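You operate a simulated robot arm through the tools that you are given. There is no shell and no other tool. Be economical: measure what you need, move in short steps, check, and stop when the job is done.

Carry out the task below with a simulated robot arm. There is one attempt and no reset: what you move stays moved.

TASK
Check the fuse in the block and stand it in the pocket that the screen names.
Fine: press the green button once, wait for the word, swing the arm clear and leave it so.
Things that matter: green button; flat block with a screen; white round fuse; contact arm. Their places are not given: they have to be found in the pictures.

It is judged by the outcome, as a careful person would: the job done as asked, and still so three seconds after it is handed in. It fails if anything else is knocked over, pushed out of place, dropped, spilled or broken.

THE ROBOT
A 7-joint arm with a two-finger parallel gripper, fixed in place. Base frame: the origin is at the foot of the arm, x ahead of it, y to its left, z up; the work surface is at about z = 0. Lengths are in cm, angles in degrees, forces in N, time in s.
With the tool pointing down near the work surface it reaches from about 22 to 58 cm from the base axis. Its first joint turns from -66.0 to 66.0 degrees. Payload 2.5 kg.
Tool frame: the origin (TCP) lies between the finger pads and is the grasp point; the fingertips stand 2.3 cm ahead of it; z points along the fingers, y is the line along which they close. The gripper opens to 9.4 cm. The fingers are 3.8 cm wide and 1 cm thick; the gripper's body (5.4 by 9.6 cm) begins 3.9 cm behind the TCP.
Orientation is that of the tool frame in the base frame, as [roll, pitch, yaw] about the fixed x, y, z axes, in that order (R = Rz(yaw) Ry(pitch) Rx(roll)). With the fingers straight down and closing along the base's y, the tool's x points along the base's -x, its y along +y and its z along -z.

THE INTERFACE
- The arm moves only by the tool move_arm. Its argument "moves" is a list of rows, each a list of 7 numbers: the turn, a rotation vector about the base's x, y, z in degrees, then the shift along the base's x, y, z in cm, then the finger opening in cm, from 0 to 9.4. In form: [[wx, wy, wz, tx, ty, tz, jaw], ...]. A call has 1 to 20 rows; each row is the pose to reach, as a shift and turn from the pose commanded when the call began. A row lasts 0.2 s, in which the tool goes at most 5 cm and 8.6 degrees; a call with a longer step from one row to the next is refused whole, and so is a gripper value outside its range. A pose out of reach is approached as far as the arm can. The call stops where the force on the tool passes 40 N (or 10 N more than at its start, if that is more) or the arm is blocked; 0.2 s more then pass. The fingers move at their own pace (about 10.8 cm/s each) and stop on an object; they squeeze with about 43 N. The grip force told is the motor's: it shows also when the fingers shut on nothing. Time passes only in rows, and 0.2 s behind the last, so rows that repeat a pose let the fingers close. It gives the time, the measured TCP pose, the force on the tool (base axes), the opening and the grip force at its end, in the units of the frame above (readings bear some noise), and new pictures: "pictures" is both (left out), scene, wrist or none.
- Cameras (640 x 400 px; columns grow to the right, rows downward): "scene" is fixed at [13.01, -41.09, 54.61]; the picture's right is [0.76, -0.65, 0.00], its down [-0.35, -0.41, -0.84] and it looks along [0.54, 0.64, -0.54] (base axes); focal length 261 px, centre (320, 200). "wrist" rides on the gripper at [-3.9, 0, -4.4] in the tool frame; the picture's right is [0.00, -1.00, 0.00], its down [0.97, 0.00, -0.24] and it looks along [0.24, 0.00, 0.97] (tool axes); focal length 218 px, centre (320, 200).
- measure_at(camera, pixels): for up to 12 pixels [column, row] of the newest picture of that camera ("zoom" is the newest enlarged one), the place [x, y, z] in the base frame of the surface seen there, good to about 0.2 cm. No time passes.
- close_up(camera, box): a new picture of the part [left, top, right, bottom] of that camera's present view, enlarged. No time passes.
- hand_in(): hands the job in; it is judged then, once.

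Work in short steps. Measure before you move; look again where a grasp or a placing could have gone wrong, and mend it. You have 80 turns and 120 pictures in all, the two below and enlarged ones among them. Open the gripper and draw the arm clear of the work before you hand the job in, unless the task says otherwise; then end with one line.

The tools are called after "Emit:" as name(argument=value, ...) on one line, values as JSON. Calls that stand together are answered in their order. move_arm: Moves the arm, as the interface text tells. Its arguments: {"type":"object","properties":{"moves":{"type":"array","items":{"type":"array","items":{"type":"number"}}},"pictures":{"type":"string","enum":["both","scene","wrist","none"]}},"required":["moves"]} The other tools are called the same way: measure_at (camera, pixels) gives the place of the surface under pixels of a picture; close_up (camera, box) takes an enlarged picture of a part of a camera's view; hand_in () hands the job in.

At the start:

```text
time_s: 0.0
tool_pos: [37.75, 2.36, 40.9]
tool_rot: [-180.0, 0.0, -180.0]
contact_force: [-0.1, 0.1, 0.7]
width: 9.4
finger_force: 0.1
```

scene: 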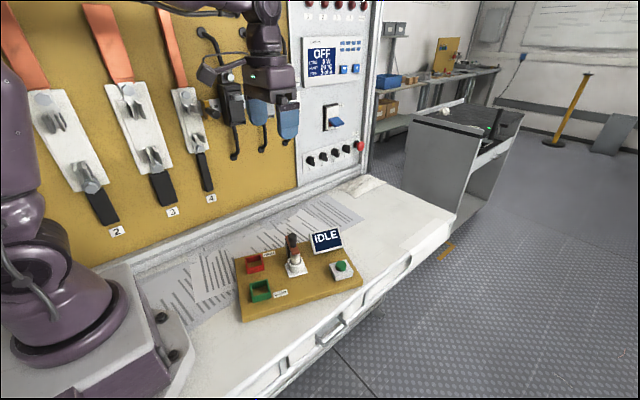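
wrist: 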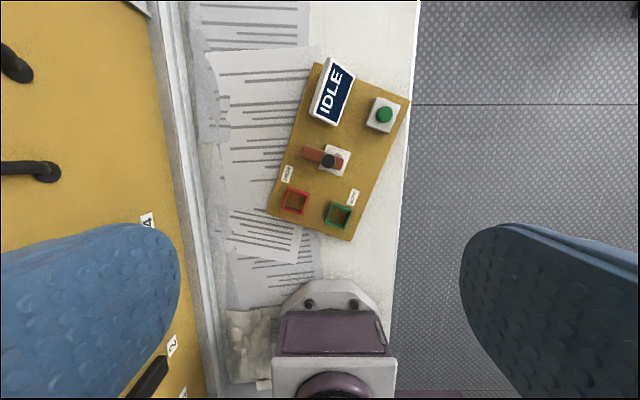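

The pictures show the block, with the screen reading IDLE, a button, a fuse socket with an arm over it, and red and green pockets. I take enlarged views first.

Emit:
close_up(camera="scene", box=[220, 215, 380, 325])

Emit:
close_up(camera="wrist", box=[250, 50, 426, 250])

Emit:
measure_at(camera="wrist", pixels=[[384, 115], [372, 126], [328, 161], [310, 153], [342, 165], [295, 201], [339, 214], [300, 190], [390, 150], [335, 95], [306, 162], [353, 197]])

```text
3.64 times, centred on (300, 270) of scene
```

zoom: 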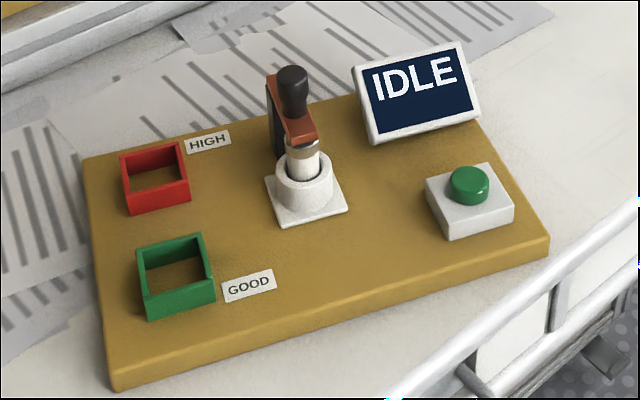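

```text
2.00 times, centred on (338, 150) of wrist
```

zoom: 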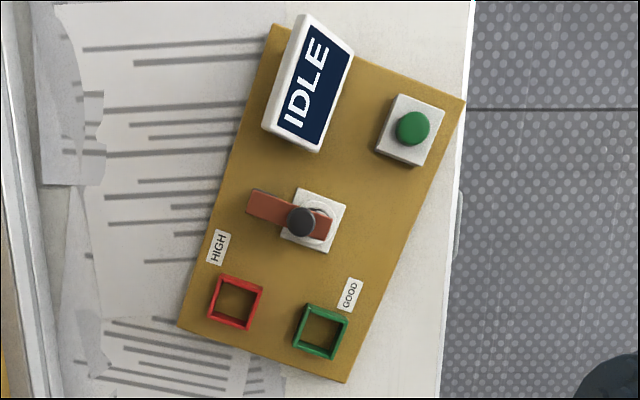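

```text
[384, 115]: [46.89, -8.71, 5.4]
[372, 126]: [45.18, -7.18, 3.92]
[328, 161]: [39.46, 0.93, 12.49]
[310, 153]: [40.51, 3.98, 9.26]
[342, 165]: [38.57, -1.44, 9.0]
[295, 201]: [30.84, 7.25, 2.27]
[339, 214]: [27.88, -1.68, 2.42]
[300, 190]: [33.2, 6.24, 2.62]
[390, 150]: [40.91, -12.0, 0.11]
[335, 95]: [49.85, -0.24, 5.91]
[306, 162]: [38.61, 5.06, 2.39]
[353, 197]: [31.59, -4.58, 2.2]
```

The button is near (46.9, -8.7, 5.4). I measure its cap and the surroundings on the enlarged scene view, without moving.

Emit:
close_up(camera="scene", box=[270, 225, 370, 288])

Emit:
measure_at(camera="wrist", pixels=[[384, 110], [379, 114], [389, 114], [384, 119], [329, 60], [355, 76], [313, 115], [326, 125]])

```text
6.35 times, centred on (320, 256) of scene
```

zoom: 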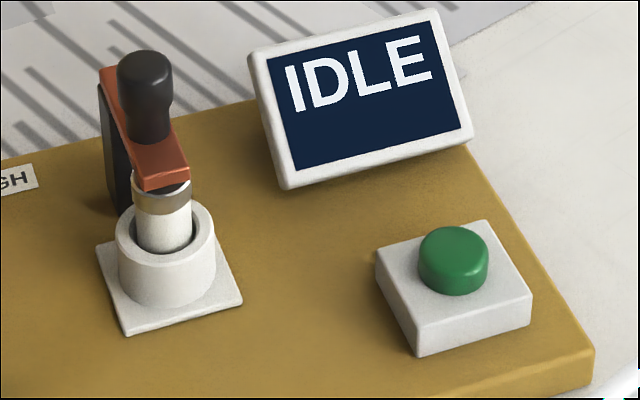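

```text
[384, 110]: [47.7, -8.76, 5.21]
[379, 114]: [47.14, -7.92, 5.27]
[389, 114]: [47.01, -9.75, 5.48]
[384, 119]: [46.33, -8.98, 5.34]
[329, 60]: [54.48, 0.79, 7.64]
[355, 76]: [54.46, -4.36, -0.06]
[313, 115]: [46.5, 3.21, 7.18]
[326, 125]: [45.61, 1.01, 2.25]
```

The cap is centred at about (47.0, -8.8), top z 5.35. I close the fingers, go over it and descend to just above.

Emit:
move_arm(moves=[[0, 0, 0, 3, -3.7, 0, 0], [0, 0, 0, 6.2, -7.5, 0, 0], [0, 0, 0, 9.25, -11.15, 0, 0], [0, 0, 0, 9.25, -11.15, -4.5, 0], [0, 0, 0, 9.25, -11.15, -9, 0], [0, 0, 0, 9.25, -11.15, -13.5, 0], [0, 0, 0, 9.25, -11.15, -18, 0], [0, 0, 0, 9.25, -11.15, -22.5, 0], [0, 0, 0, 9.25, -11.15, -27, 0], [0, 0, 0, 9.25, -11.15, -30, 0], [0, 0, 0, 9.25, -11.15, -31.5, 0], [0, 0, 0, 9.25, -11.15, -31.5, 0]])

```text
time_s: 2.6
tool_pos: [47.25, -8.82, 9.28]
tool_rot: [-180.0, 0.0, 180.0]
contact_force: [0.0, 0.3, 0.2]
width: 0.0
finger_force: 42.3
```

scene: 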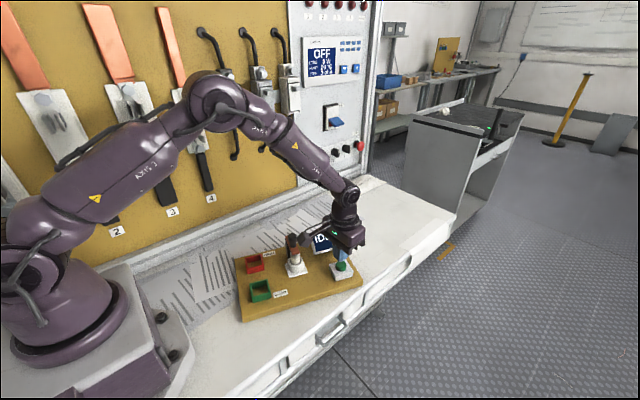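
wrist: 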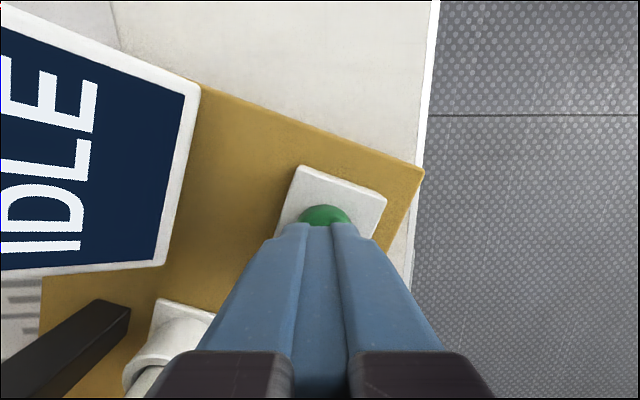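

The fingertips are at z≈7.0, over the cap. I press down slowly and come back up in the same call.

Emit:
move_arm(moves=[[0, 0, 0, 0, 0, -1.0, 0], [0, 0, 0, 0, 0, -1.5, 0], [0, 0, 0, 0, 0, -1.8, 0], [0, 0, 0, 0, 0, -2.0, 0], [0, 0, 0, 0, 0, -2.15, 0], [0, 0, 0, 0, 0, -2.15, 0]])

```text
time_s: 4.0
tool_pos: [47.03, -8.89, 7.23]
tool_rot: [-180.0, 0.0, -180.0]
contact_force: [0.8, -1.1, 1.5]
width: 0.02
finger_force: 42.3
```

scene: 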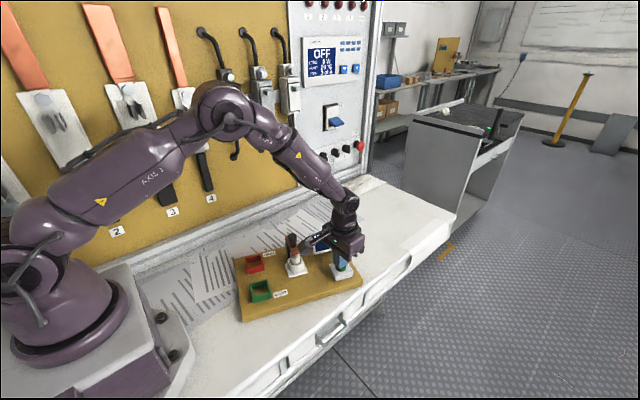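
wrist: 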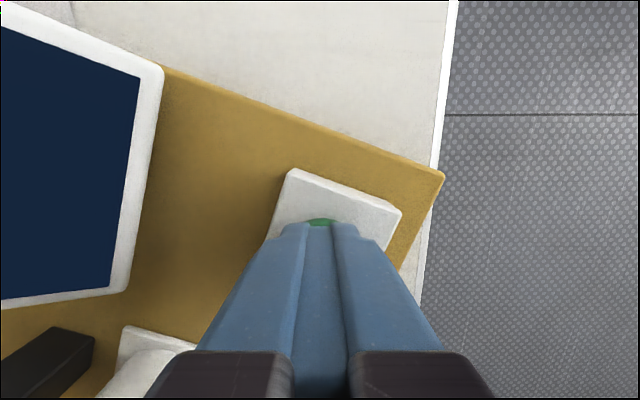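

The word IDLE has gone from the screen, so something may have registered. I lift off and look.

Emit:
move_arm(moves=[[0, 0, 0, 0, 0, 2, 0], [0, 0, 0, 0, 0, 6, 0], [0, 0, 0, -3, 1, 10, 0], [0, 0, 0, -7, 2.5, 13, 0], [0, 0, 0, -11, 2.5, 16, 0], [0, 0, 0, -14, 2.5, 18, 0]])

Emit:
close_up(camera="scene", box=[220, 215, 380, 325])

```text
refused: row 3 steps farther than a row can; nothing moved
```

```text
3.64 times, centred on (300, 270) of scene
```

zoom: 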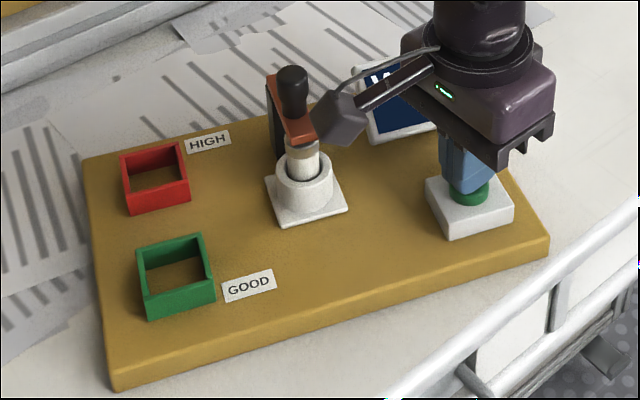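

The screen shows "W…" (WAIT), so the press took. The wrist camera is close to the contact arm, so I go straight up first, then back.

Emit:
move_arm(moves=[[0, 0, 0, 0, 0, 2, 0], [0, 0, 0, 0, 0, 6, 0], [0, 0, 0, 0, 0, 10.5, 0], [0, 0, 0, 0, 0, 15, 0], [0, 0, 0, 0, 0, 19, 0], [0, 0, 0, -4, 2.5, 19, 0], [0, 0, 0, -8, 5, 19, 0], [0, 0, 0, -12, 6, 19, 0], [0, 0, 0, -12, 6, 19, 9.4], [0, 0, 0, -12, 6, 19, 9.4]])

Emit:
close_up(camera="scene", box=[220, 215, 380, 325])

```text
time_s: 6.2
tool_pos: [35.29, -3.0, 26.06]
tool_rot: [180.0, 0.1, 179.9]
contact_force: [-0.7, -0.1, -0.5]
width: 9.41
finger_force: 0.0
```

scene: 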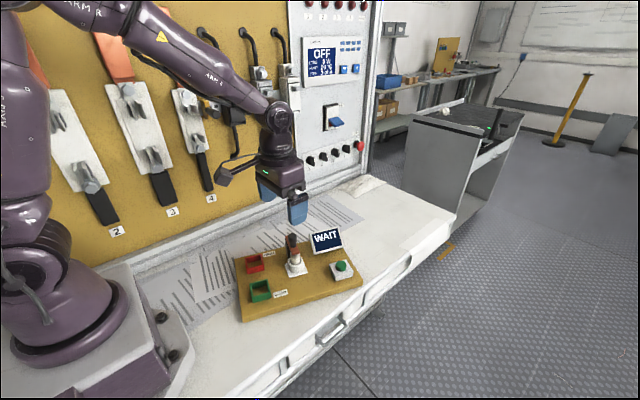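
wrist: 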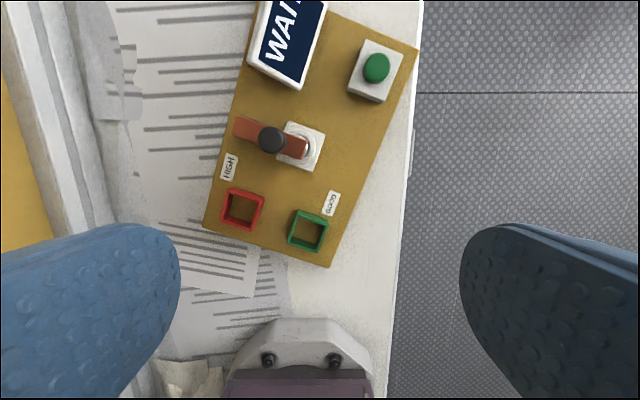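

```text
3.64 times, centred on (300, 270) of scene
```

zoom: 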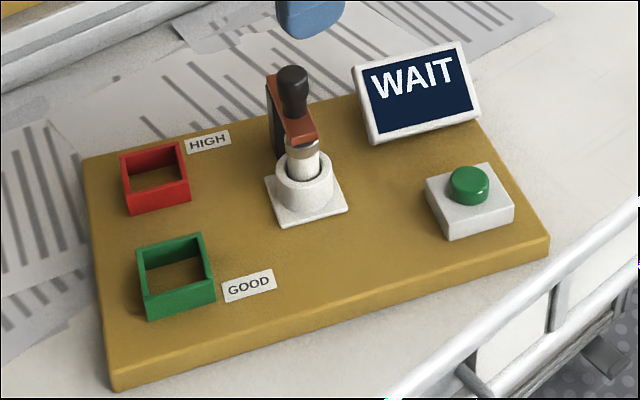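

It says WAIT. I wait in place and measure the arm, fuse and pockets meanwhile.

Emit:
move_arm(moves=[[0, 0, 0, 0, 0, 0, 9.4], [0, 0, 0, 0, 0, 0, 9.4], [0, 0, 0, 0, 0, 0, 9.4], [0, 0, 0, 0, 0, 0, 9.4], [0, 0, 0, 0, 0, 0, 9.4], [0, 0, 0, 0, 0, 0, 9.4], [0, 0, 0, 0, 0, 0, 9.4], [0, 0, 0, 0, 0, 0, 9.4], [0, 0, 0, 0, 0, 0, 9.4], [0, 0, 0, 0, 0, 0, 9.4], [0, 0, 0, 0, 0, 0, 9.4], [0, 0, 0, 0, 0, 0, 9.4], [0, 0, 0, 0, 0, 0, 9.4], [0, 0, 0, 0, 0, 0, 9.4], [0, 0, 0, 0, 0, 0, 9.4]], pictures="wrist")

Emit:
close_up(camera="scene", box=[260, 225, 350, 282])

Emit:
measure_at(camera="wrist", pixels=[[271, 140], [240, 127], [252, 132], [300, 149], [310, 150], [322, 140], [297, 123], [285, 162], [313, 170], [308, 231], [242, 209], [258, 140]])

Emit:
close_up(camera="wrist", box=[200, 90, 360, 270])

```text
time_s: 9.4
tool_pos: [35.19, -2.88, 26.07]
tool_rot: [180.0, 0.1, 180.0]
contact_force: [-0.2, -0.5, 0.4]
width: 9.4
finger_force: 0.0
```

wrist: 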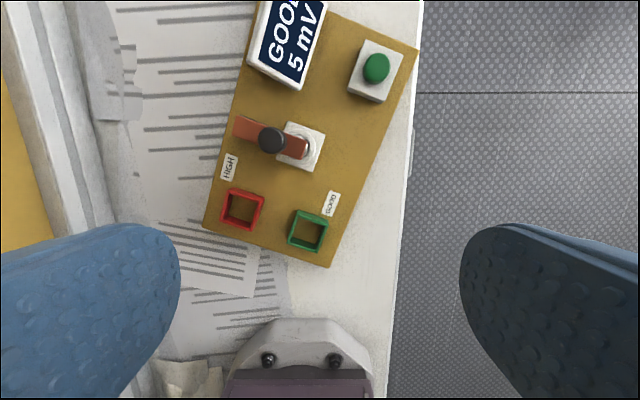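

```text
7.02 times, centred on (305, 254) of scene
```

zoom: 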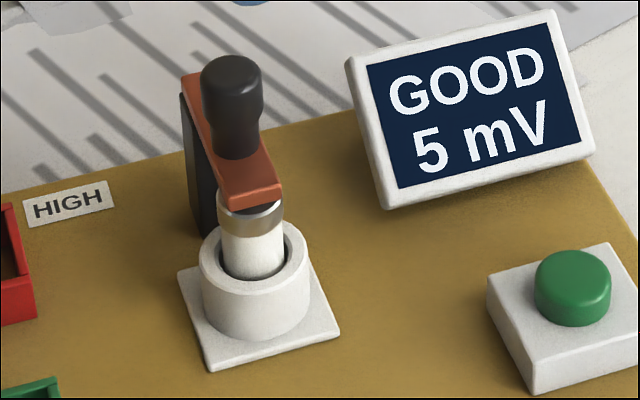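

```text
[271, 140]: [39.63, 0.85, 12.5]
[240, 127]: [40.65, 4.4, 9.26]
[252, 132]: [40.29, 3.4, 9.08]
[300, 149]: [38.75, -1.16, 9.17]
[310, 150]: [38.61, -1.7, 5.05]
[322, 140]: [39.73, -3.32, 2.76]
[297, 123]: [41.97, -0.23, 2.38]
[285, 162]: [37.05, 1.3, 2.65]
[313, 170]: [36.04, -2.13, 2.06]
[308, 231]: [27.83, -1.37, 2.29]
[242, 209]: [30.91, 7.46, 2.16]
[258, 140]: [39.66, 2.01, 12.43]
```

```text
2.22 times, centred on (280, 180) of wrist
```

zoom: 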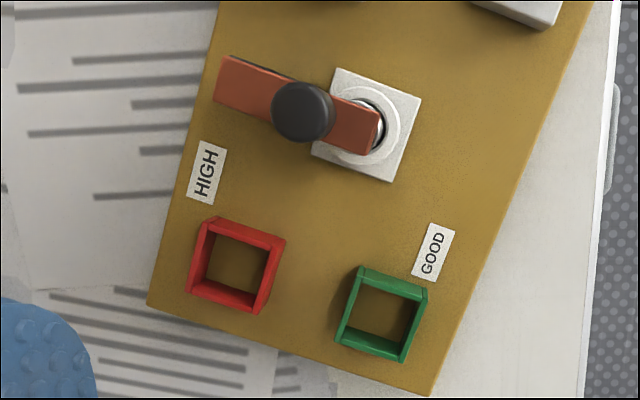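

The screen says GOOD, 5 mV, so it is the green pocket near (27.8, -1.4). The contact arm runs from its post (40.6, 4.4) over the fuse at (38.7, -1.2), with its knob at (39.6, 0.85), top 12.5. I turn the gripper 70° so the jaws close across the arm, and go above the knob.

Emit:
move_arm(moves=[[0, 0, 8, 0.5, 0.4, 0, 9.4], [0, 0, 16, 1, 0.8, 0, 9.4], [0, 0, 24, 1.5, 1.2, 0, 9.4], [0, 0, 32, 2, 1.6, 0, 9.4], [0, 0, 40, 2.5, 2, 0, 8], [0, 0, 48, 3, 2.5, 0, 7], [0, 0, 56, 3.5, 3, -1, 6], [0, 0, 64, 4, 3.4, -3, 5], [0, 0, 70, 4.4, 3.75, -6, 5], [0, 0, 70, 4.4, 3.75, -8, 5], [0, 0, 70, 4.4, 3.75, -8, 5]])

Emit:
close_up(camera="scene", box=[240, 195, 360, 282])

```text
time_s: 11.8
tool_pos: [39.63, 0.73, 18.32]
tool_rot: [179.9, 0.0, -109.9]
contact_force: [-0.2, -0.1, 0.4]
width: 4.99
finger_force: 0.0
```

scene: 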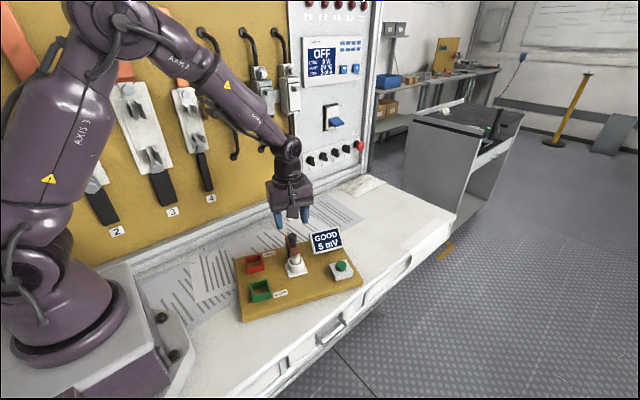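
wrist: 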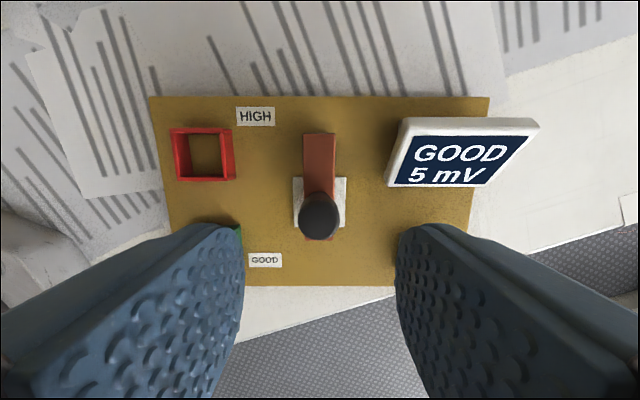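

```text
4.60 times, centred on (300, 238) of scene
```

zoom: 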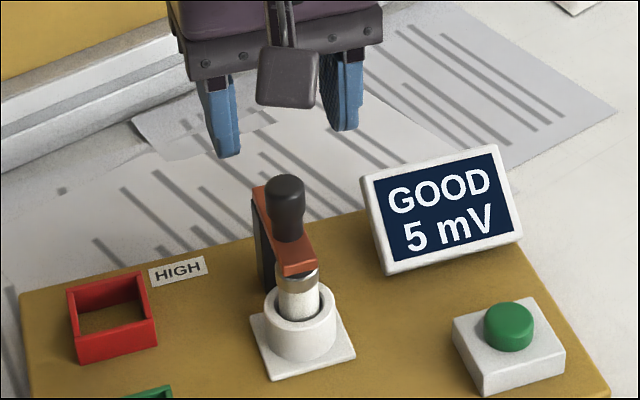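

The jaws are square with the block and the knob is centred between them (column 319). I descend so the fingertips stand just above the arm's bar.

Emit:
move_arm(moves=[[0, 0, 0, 0, 0, -3, 5], [0, 0, 0, 0, 0, -5, 5], [0, 0, 0, 0, 0, -6, 4], [0, 0, 0, 0, 0, -6, 4]])

Emit:
close_up(camera="scene", box=[240, 195, 360, 282])

```text
time_s: 12.8
tool_pos: [39.65, 0.96, 12.29]
tool_rot: [180.0, 0.1, -110.0]
contact_force: [-0.7, 0.4, -0.3]
width: 3.99
finger_force: 0.0
```

scene: 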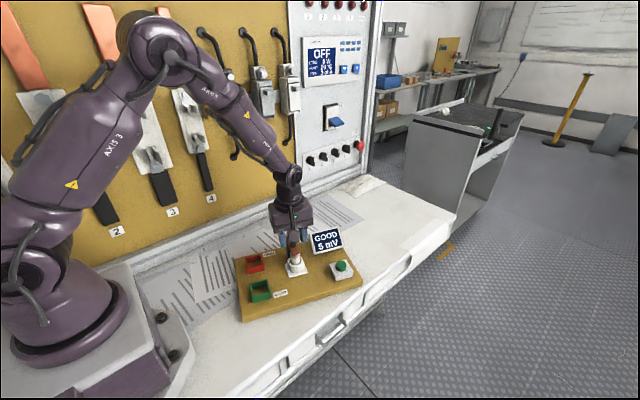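
wrist: 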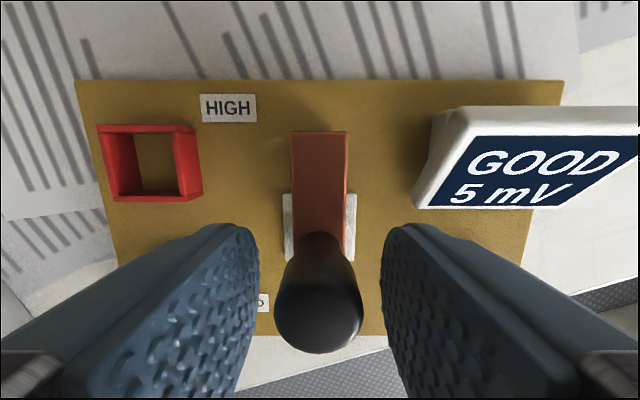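

```text
4.60 times, centred on (300, 238) of scene
```

zoom: 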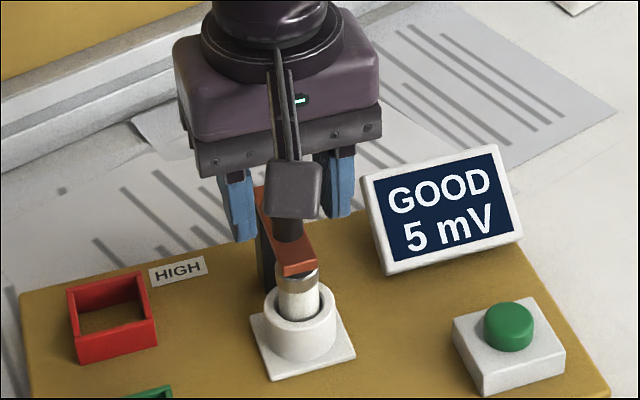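

The knob stands free in the cage of the fingers. I push gently towards the red-pocket side (2 cm), watching the force, to learn how it swings.

Emit:
move_arm(moves=[[0, 0, 0, -0.75, 0.27, 0, 4], [0, 0, 0, -1.13, 0.41, 0, 4], [0, 0, 0, -1.5, 0.55, 0, 4], [0, 0, 0, -1.88, 0.68, 0, 4], [0, 0, 0, -1.88, 0.68, 0, 4]])

Emit:
close_up(camera="scene", box=[240, 195, 360, 282])

```text
time_s: 14.0
tool_pos: [37.87, 1.49, 12.42]
tool_rot: [-179.4, 0.2, -110.0]
contact_force: [21.4, -8.0, 3.1]
width: 5.01
finger_force: 11.1
```

scene: 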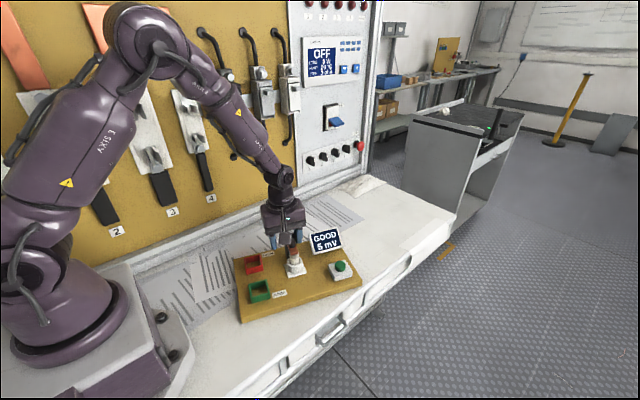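
wrist: 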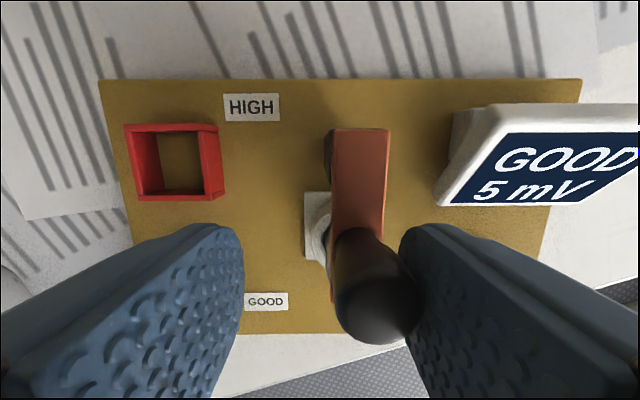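

```text
4.60 times, centred on (300, 238) of scene
```

zoom: 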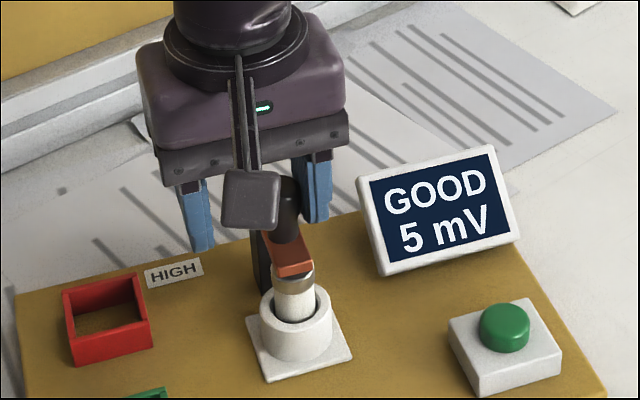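

It resists: 21 N and the arm did not swing, and the block may have slipped about 0.2 cm. I back off to the centre and look closely at the hinge.

Emit:
move_arm(moves=[[0, 0, 0, 0.8, -0.3, 0, 4], [0, 0, 0, 1.78, -0.65, 0, 4], [0, 0, 0, 1.78, -0.65, 0, 4]])

Emit:
close_up(camera="wrist", box=[250, 80, 390, 360])

Emit:
close_up(camera="scene", box=[276, 225, 326, 280])

```text
time_s: 14.8
tool_pos: [39.44, 1.09, 12.19]
tool_rot: [179.8, 0.0, -110.1]
contact_force: [0.6, -0.1, 0.2]
width: 3.99
finger_force: 0.1
```

scene: 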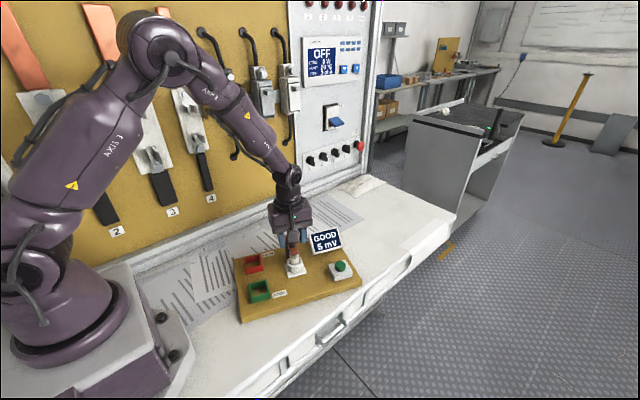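
wrist: 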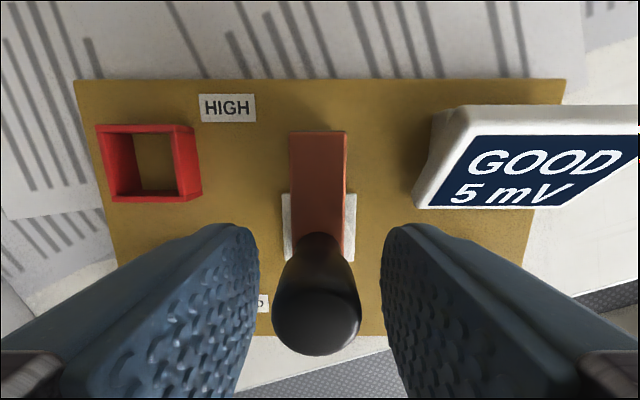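

```text
1.43 times, centred on (320, 220) of wrist
```

zoom: 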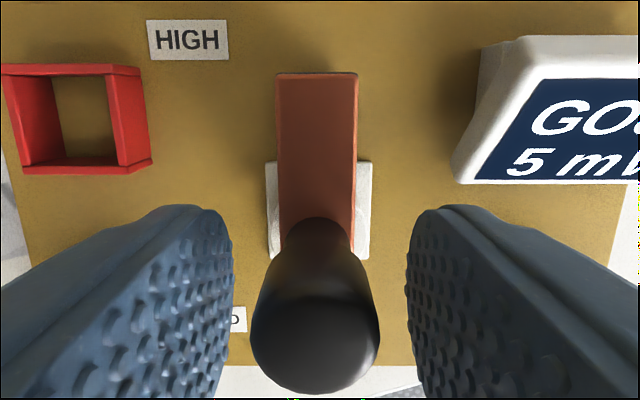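

```text
7.27 times, centred on (301, 252) of scene
```

zoom: 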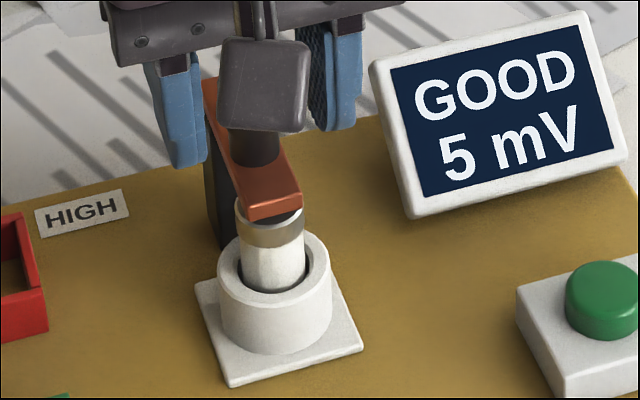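

The bar lies over a post with no room to turn sideways, so it probably hinges upward. I pinch the knob and try a small lift along the arc (up and back), watching force.

Emit:
move_arm(moves=[[0, 0, 0, 0.1, -0.1, 0, 2.5], [0, 0, 0, 0.1, -0.1, 0, 0.5], [0, 0, 0, 0.1, -0.1, 0, 0.5], [0, 0, 0, 0.15, 0.05, 0.15, 0.5], [0, 0, 0, 0.2, 0.18, 0.3, 0.5], [0, 0, 0, 0.3, 0.45, 0.6, 0.5]])

Emit:
close_up(camera="scene", box=[240, 195, 360, 282])

```text
time_s: 16.2
tool_pos: [39.81, 1.63, 12.71]
tool_rot: [179.8, 0.0, -110.0]
contact_force: [-0.3, -0.2, -28.5]
width: 2.1
finger_force: 43.0
```

scene: 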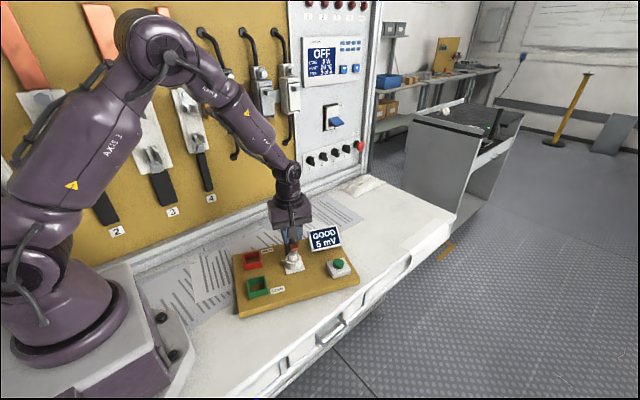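
wrist: 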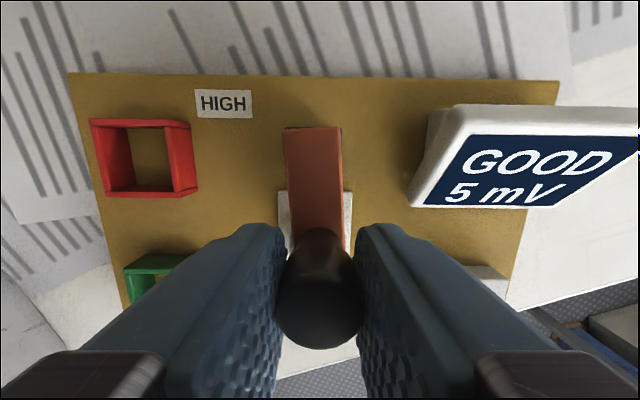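

```text
4.60 times, centred on (300, 238) of scene
```

zoom: 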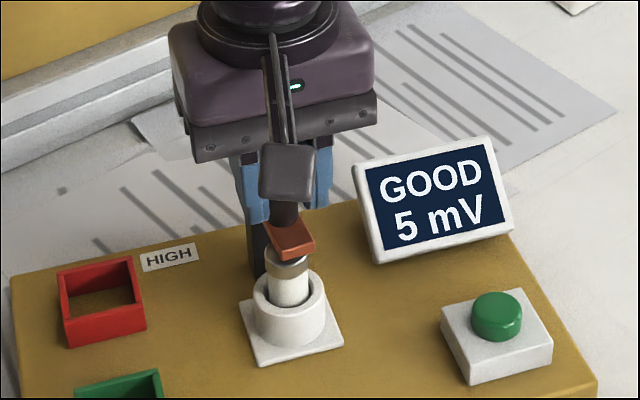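

The force of −28.5 N and the shifted block show that I'm lifting the whole block, so it is not an upward hinge. I set it straight back where it was.

Emit:
move_arm(moves=[[0, 0, 0, -0.1, -0.25, -0.3, 0.5], [0, 0, 0, -0.2, -0.5, -0.5, 0.5], [0, 0, 0, -0.2, -0.55, -0.6, 0.5], [0, 0, 0, -0.2, -0.55, -0.6, 0.5]])

Emit:
close_up(camera="scene", box=[240, 195, 360, 282])

```text
time_s: 17.2
tool_pos: [39.53, 1.0, 12.29]
tool_rot: [-180.0, 0.0, -109.8]
contact_force: [-3.1, 3.1, -17.0]
width: 2.1
finger_force: 42.7
```

scene: 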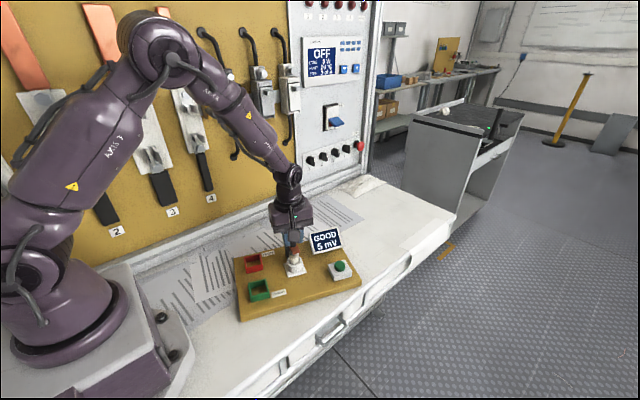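
wrist: 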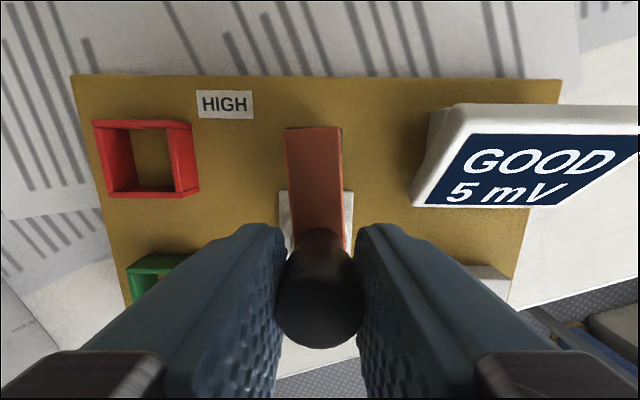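

```text
4.60 times, centred on (300, 238) of scene
```

zoom: 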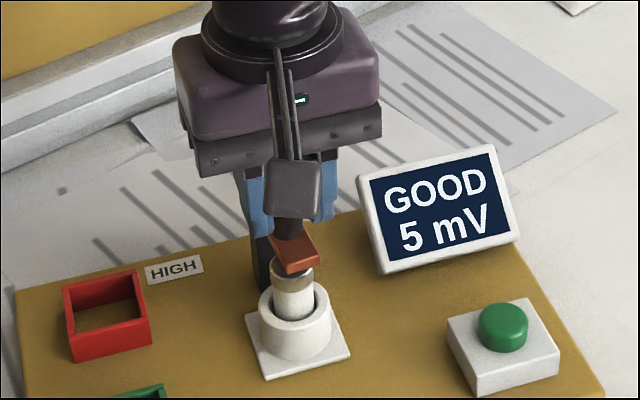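

Still −17 N, so it isn't quite down. I lower a little further and release to the cage opening.

Emit:
move_arm(moves=[[0, 0, 0, 0, 0, -0.15, 0.5], [0, 0, 0, 0, 0, -0.3, 0.5], [0, 0, 0, 0, 0, -0.3, 3], [0, 0, 0, 0, 0, -0.2, 4], [0, 0, 0, 0, 0, -0.1, 4]])

Emit:
close_up(camera="scene", box=[240, 195, 360, 282])

Emit:
measure_at(camera="wrist", pixels=[[75, 80], [562, 78], [316, 128], [320, 220], [320, 320]])

```text
time_s: 18.4
tool_pos: [39.48, 0.87, 12.19]
tool_rot: [180.0, 0.0, -110.1]
contact_force: [0.1, 0.1, -1.1]
width: 3.99
finger_force: 0.0
```

scene: 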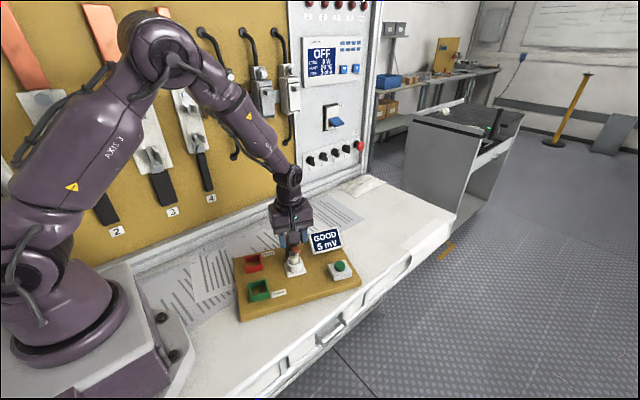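
wrist: 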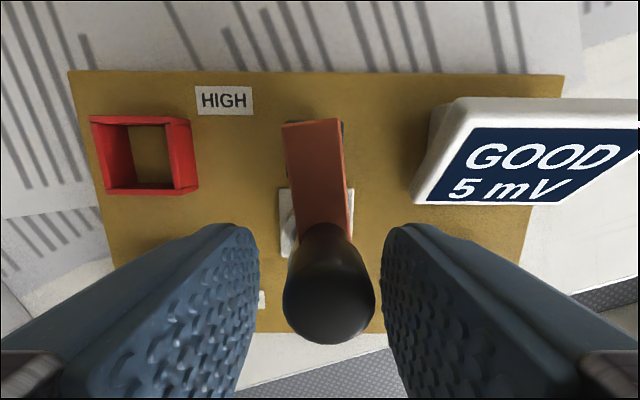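

```text
4.60 times, centred on (300, 238) of scene
```

zoom: 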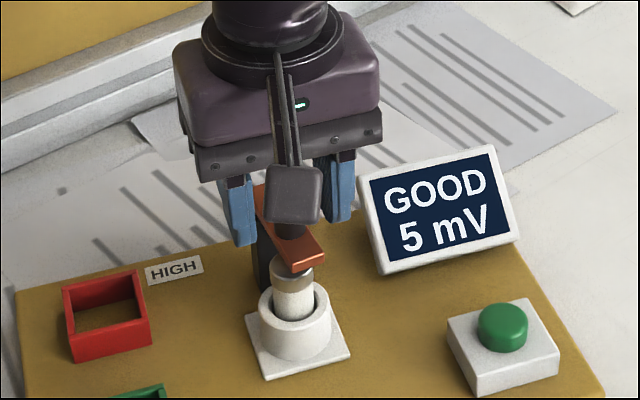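

```text
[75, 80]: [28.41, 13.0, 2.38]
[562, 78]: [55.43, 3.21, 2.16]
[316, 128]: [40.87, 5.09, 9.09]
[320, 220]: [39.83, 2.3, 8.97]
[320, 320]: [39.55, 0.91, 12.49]
```

The bar has turned slightly to the right in the wrist view, knob now at column 328, so it pivots about the post toward the screen side. I push it that way along an arc with the left finger, turning the tool with it.

Emit:
move_arm(moves=[[0, 0, 2, 0.6, -0.15, 0, 4], [0, 0, 5, 1.2, -0.3, 0, 4], [0, 0, 8, 1.85, -0.36, 0, 4], [0, 0, 12, 2.3, -0.3, 0, 4], [0, 0, 16, 2.76, -0.19, 0, 4], [0, 0, 20, 3.2, 0.0, 0, 4], [0, 0, 24, 3.61, 0.22, 0, 4]])

Emit:
close_up(camera="scene", box=[240, 195, 360, 282])

```text
time_s: 20.0
tool_pos: [43.13, 0.97, 12.24]
tool_rot: [180.0, 0.0, -85.9]
contact_force: [-1.2, -0.7, -1.0]
width: 4.06
finger_force: 0.8
```

scene: 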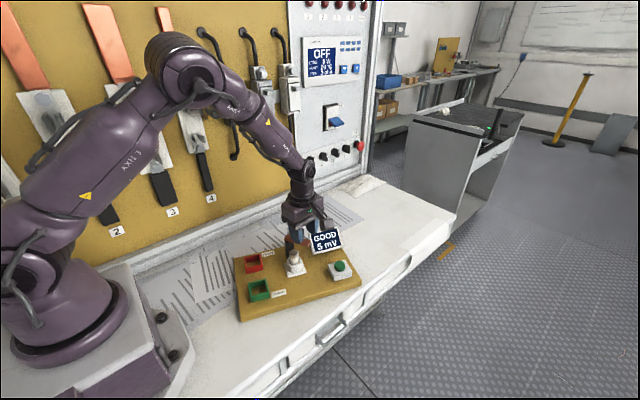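
wrist: 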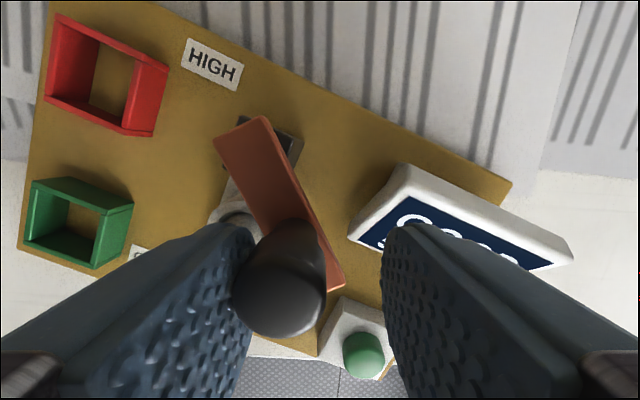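

```text
4.60 times, centred on (300, 238) of scene
```

zoom: 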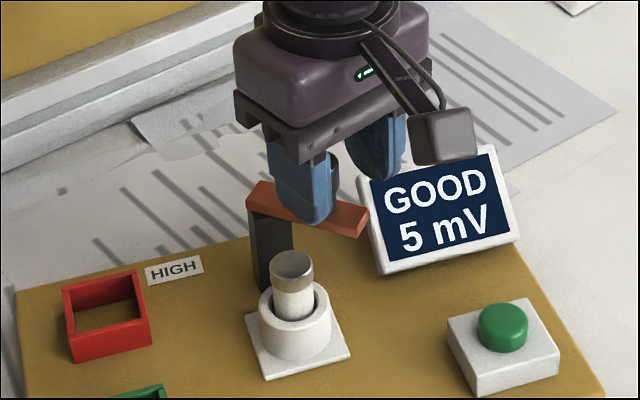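

The arm swings freely and has left the fuse. I carry on to about 85°, stopping if it touches the screen.

Emit:
move_arm(moves=[[0, 0, 4, 0.37, 0.3, 0, 4], [0, 0, 8, 0.73, 0.61, 0, 4], [0, 0, 12, 1.02, 1.0, 0, 4], [0, 0, 16, 1.28, 1.38, 0, 4], [0, 0, 21, 1.55, 1.97, 0, 4]])

Emit:
close_up(camera="scene", box=[240, 195, 360, 282])

```text
time_s: 21.2
tool_pos: [44.7, 2.99, 12.06]
tool_rot: [-180.0, -0.1, -64.9]
contact_force: [-0.6, -1.1, -1.7]
width: 4.05
finger_force: 0.5
```

scene: 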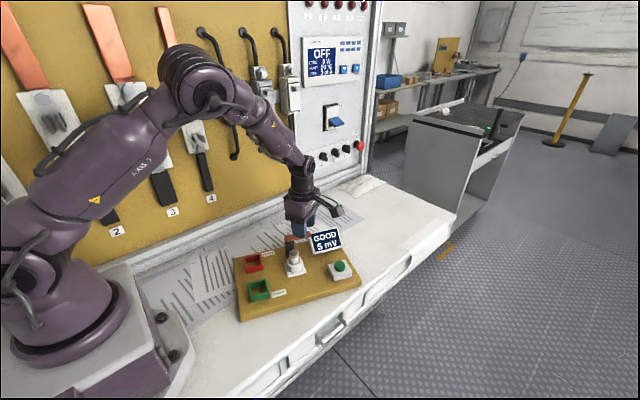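
wrist: 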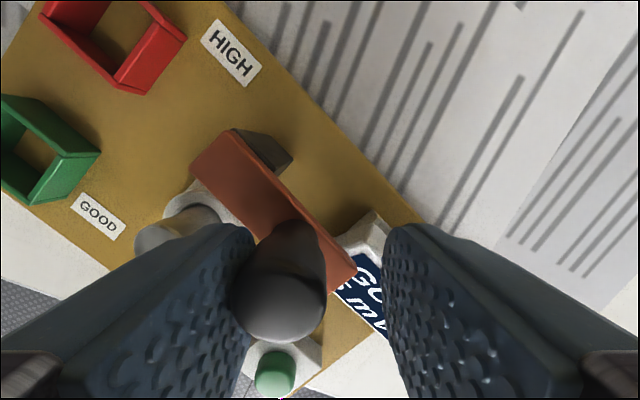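

```text
4.60 times, centred on (300, 238) of scene
```

zoom: 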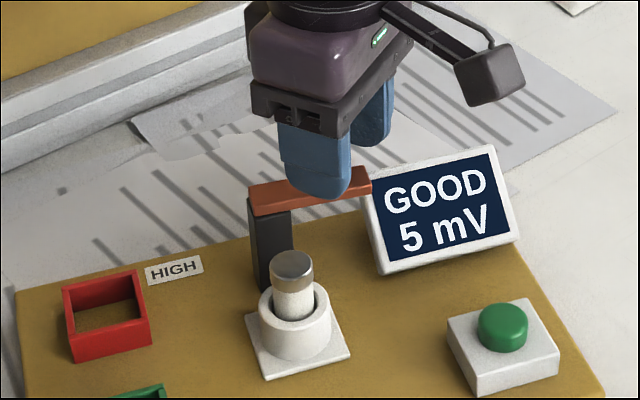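

The arm stands about 80° off and clear. I back the finger off the knob, rise, and turn back over the fuse.

Emit:
move_arm(moves=[[0, 0, 0, -0.4, -0.2, 0, 4], [0, 0, 0, -0.4, -0.2, 2, 4.5], [0, 0, 0, -0.4, -0.2, 6, 5], [0, 0, -7, -1.2, -1, 9, 6], [0, 0, -15, -2.5, -2, 10, 6], [0, 0, -23, -3.7, -3, 10, 6], [0, 0, -31, -4.8, -3.7, 10, 6], [0, 0, -39, -5.7, -4.2, 10, 6], [0, 0, -45, -5.7, -4.2, 10, 6], [0, 0, -45, -5.7, -4.2, 10, 6]])

Emit:
close_up(camera="scene", box=[230, 215, 370, 325])

```text
time_s: 23.4
tool_pos: [38.96, -1.26, 22.23]
tool_rot: [-180.0, 0.0, -110.1]
contact_force: [0.6, -1.0, 1.0]
width: 6.01
finger_force: 0.0
```

scene: 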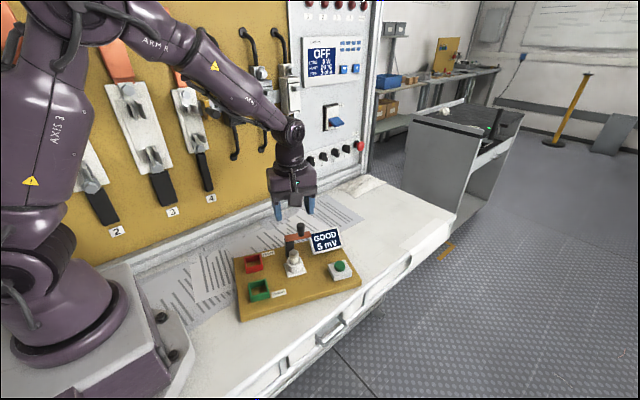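
wrist: 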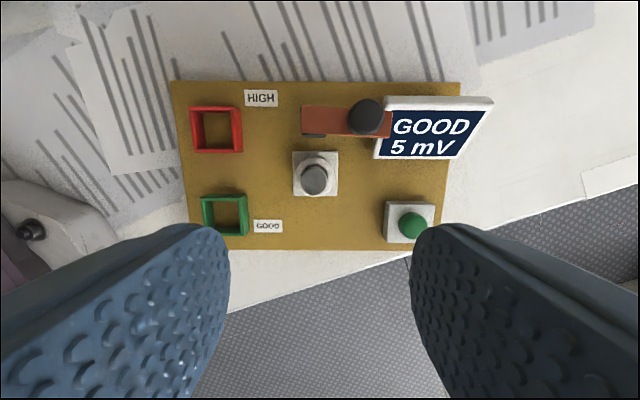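

```text
3.64 times, centred on (300, 270) of scene
```

zoom: 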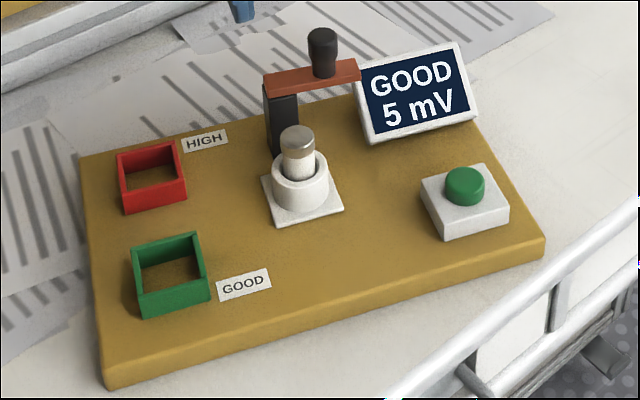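

The fuse is free. I measure its top, the socket, and the green pocket's rim.

Emit:
measure_at(camera="wrist", pixels=[[314, 180], [307, 180], [322, 180], [314, 172], [314, 187], [203, 198], [246, 196], [206, 232], [246, 235], [225, 216], [296, 170], [366, 116]])

Emit:
close_up(camera="wrist", box=[180, 80, 400, 250])

```text
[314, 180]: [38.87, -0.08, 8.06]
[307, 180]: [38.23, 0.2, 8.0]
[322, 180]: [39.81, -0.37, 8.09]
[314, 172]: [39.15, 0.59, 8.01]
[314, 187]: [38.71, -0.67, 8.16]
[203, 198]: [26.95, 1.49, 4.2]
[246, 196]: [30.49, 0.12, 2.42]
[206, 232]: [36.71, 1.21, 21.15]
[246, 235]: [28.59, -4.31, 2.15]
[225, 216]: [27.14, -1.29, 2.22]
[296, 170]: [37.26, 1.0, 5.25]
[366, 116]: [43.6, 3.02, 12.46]
```

```text
2.35 times, centred on (290, 165) of wrist
```

zoom: 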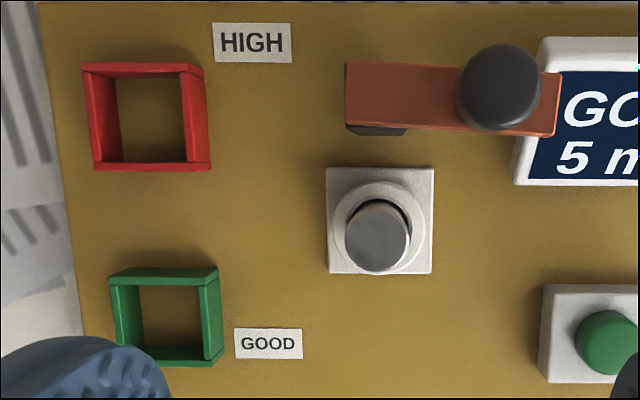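

The fuse top is centred at about (38.95, -0.05), z 8.05, with the socket rim at 5.25. I measure the pocket rim more densely on the enlarged view.

Emit:
measure_at(camera="zoom", pixels=[[116, 284], [113, 274], [165, 270], [165, 278], [215, 272], [210, 290], [220, 355], [216, 350], [125, 330], [205, 320], [218, 320], [165, 362]])

Emit:
close_up(camera="scene", box=[235, 265, 295, 310])

```text
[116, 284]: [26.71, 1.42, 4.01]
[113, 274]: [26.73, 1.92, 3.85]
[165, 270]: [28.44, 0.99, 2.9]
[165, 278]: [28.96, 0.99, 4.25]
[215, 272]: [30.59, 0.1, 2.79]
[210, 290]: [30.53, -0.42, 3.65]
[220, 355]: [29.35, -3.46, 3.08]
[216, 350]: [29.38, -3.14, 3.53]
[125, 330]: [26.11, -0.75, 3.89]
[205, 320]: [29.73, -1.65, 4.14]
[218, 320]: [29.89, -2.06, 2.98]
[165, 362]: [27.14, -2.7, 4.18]
```

```text
8.89 times, centred on (265, 288) of scene
```

zoom: 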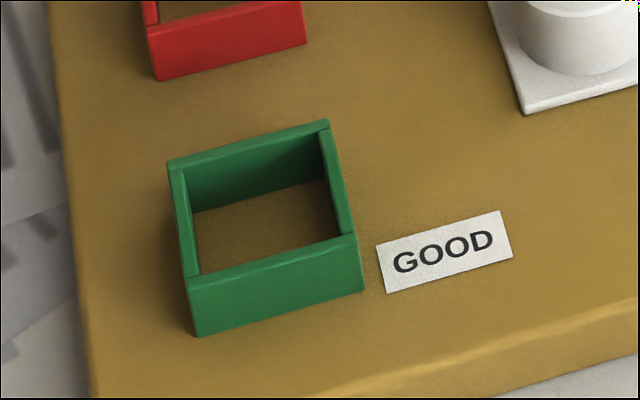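

The pocket is centred at about (27.95, -0.9), with rim 4.2, floor 2.2 and an inner width of about 3.6. I descend over the fuse in two stages.

Emit:
move_arm(moves=[[0, 0, 0, 0, 1.2, -3, 5], [0, 0, 0, 0, 1.2, -7, 5], [0, 0, 0, 0, 1.2, -10, 5], [0, 0, 0, 0, 1.2, -11, 5], [0, 0, 0, 0, 1.2, -11, 5]])

Emit:
close_up(camera="scene", box=[240, 195, 360, 282])

```text
time_s: 24.6
tool_pos: [39.03, -0.12, 11.08]
tool_rot: [179.9, 0.0, -109.9]
contact_force: [0.9, 0.2, 0.1]
width: 4.98
finger_force: 0.1
```

scene: 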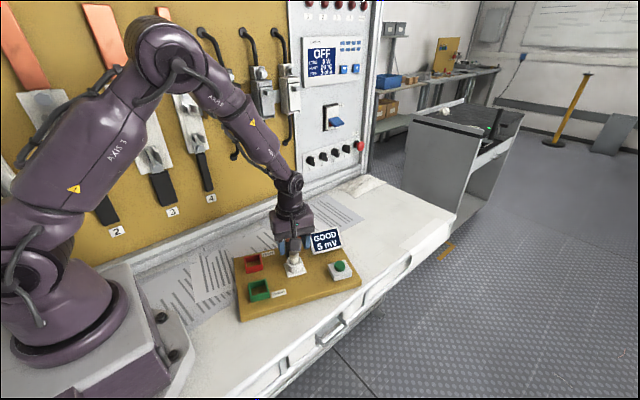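
wrist: 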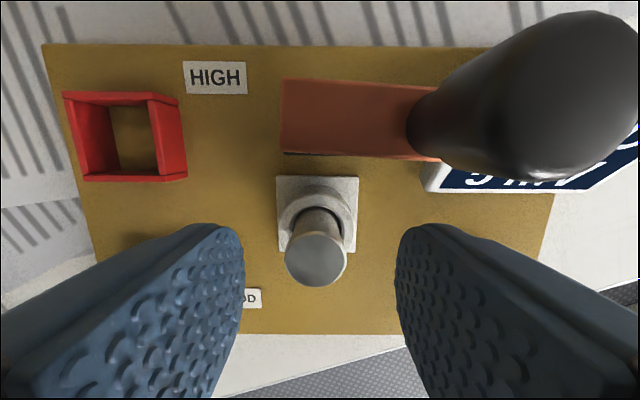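

```text
4.60 times, centred on (300, 238) of scene
```

zoom: 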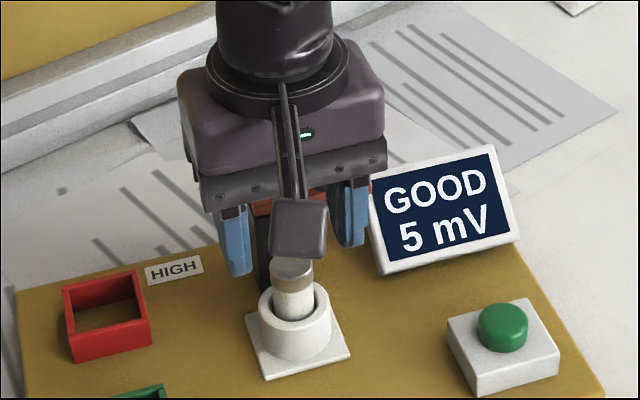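

The fuse is centred between the fingers (column 316). I go down 2.5 cm and grip.

Emit:
move_arm(moves=[[0, 0, 0, 0, 0, -1.3, 5], [0, 0, 0, 0, 0, -2.5, 5], [0, 0, 0, 0, 0, -2.5, 3], [0, 0, 0, 0, 0, -2.5, 0.5], [0, 0, 0, 0, 0, -2.5, 0.5]])

Emit:
close_up(camera="scene", box=[240, 195, 360, 282])

```text
time_s: 25.8
tool_pos: [38.89, -0.0, 8.62]
tool_rot: [179.8, 0.0, -110.0]
contact_force: [-8.0, 4.0, 3.7]
width: 2.21
finger_force: 43.2
```

scene: 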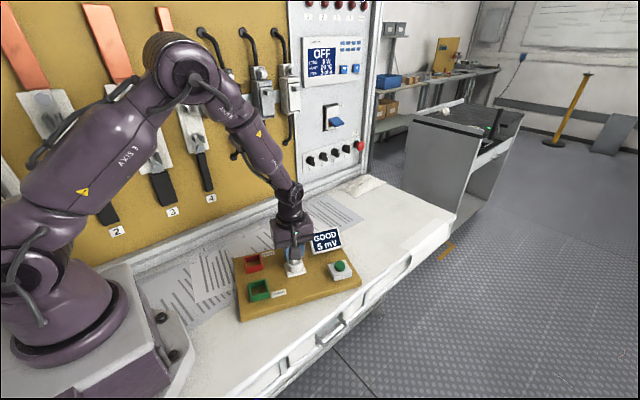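
wrist: 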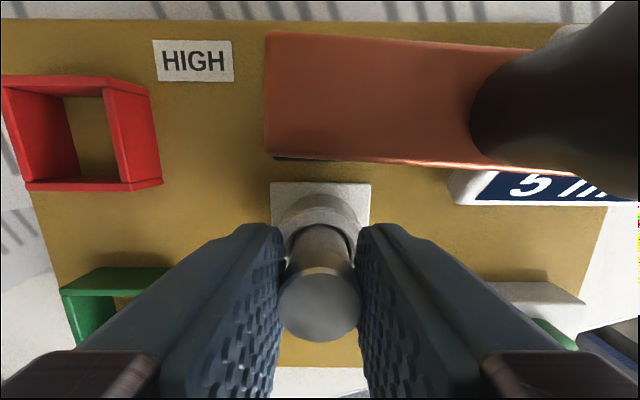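

```text
4.60 times, centred on (300, 238) of scene
```

zoom: 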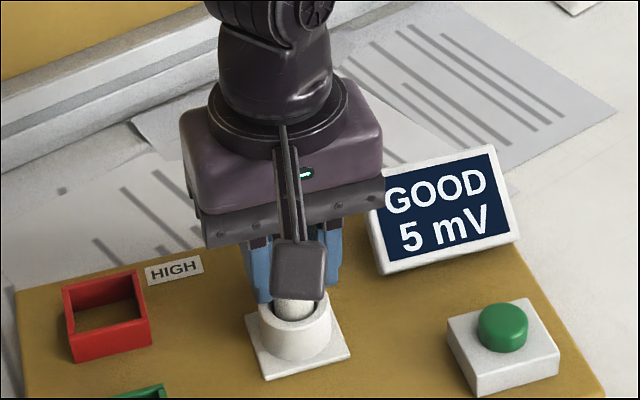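

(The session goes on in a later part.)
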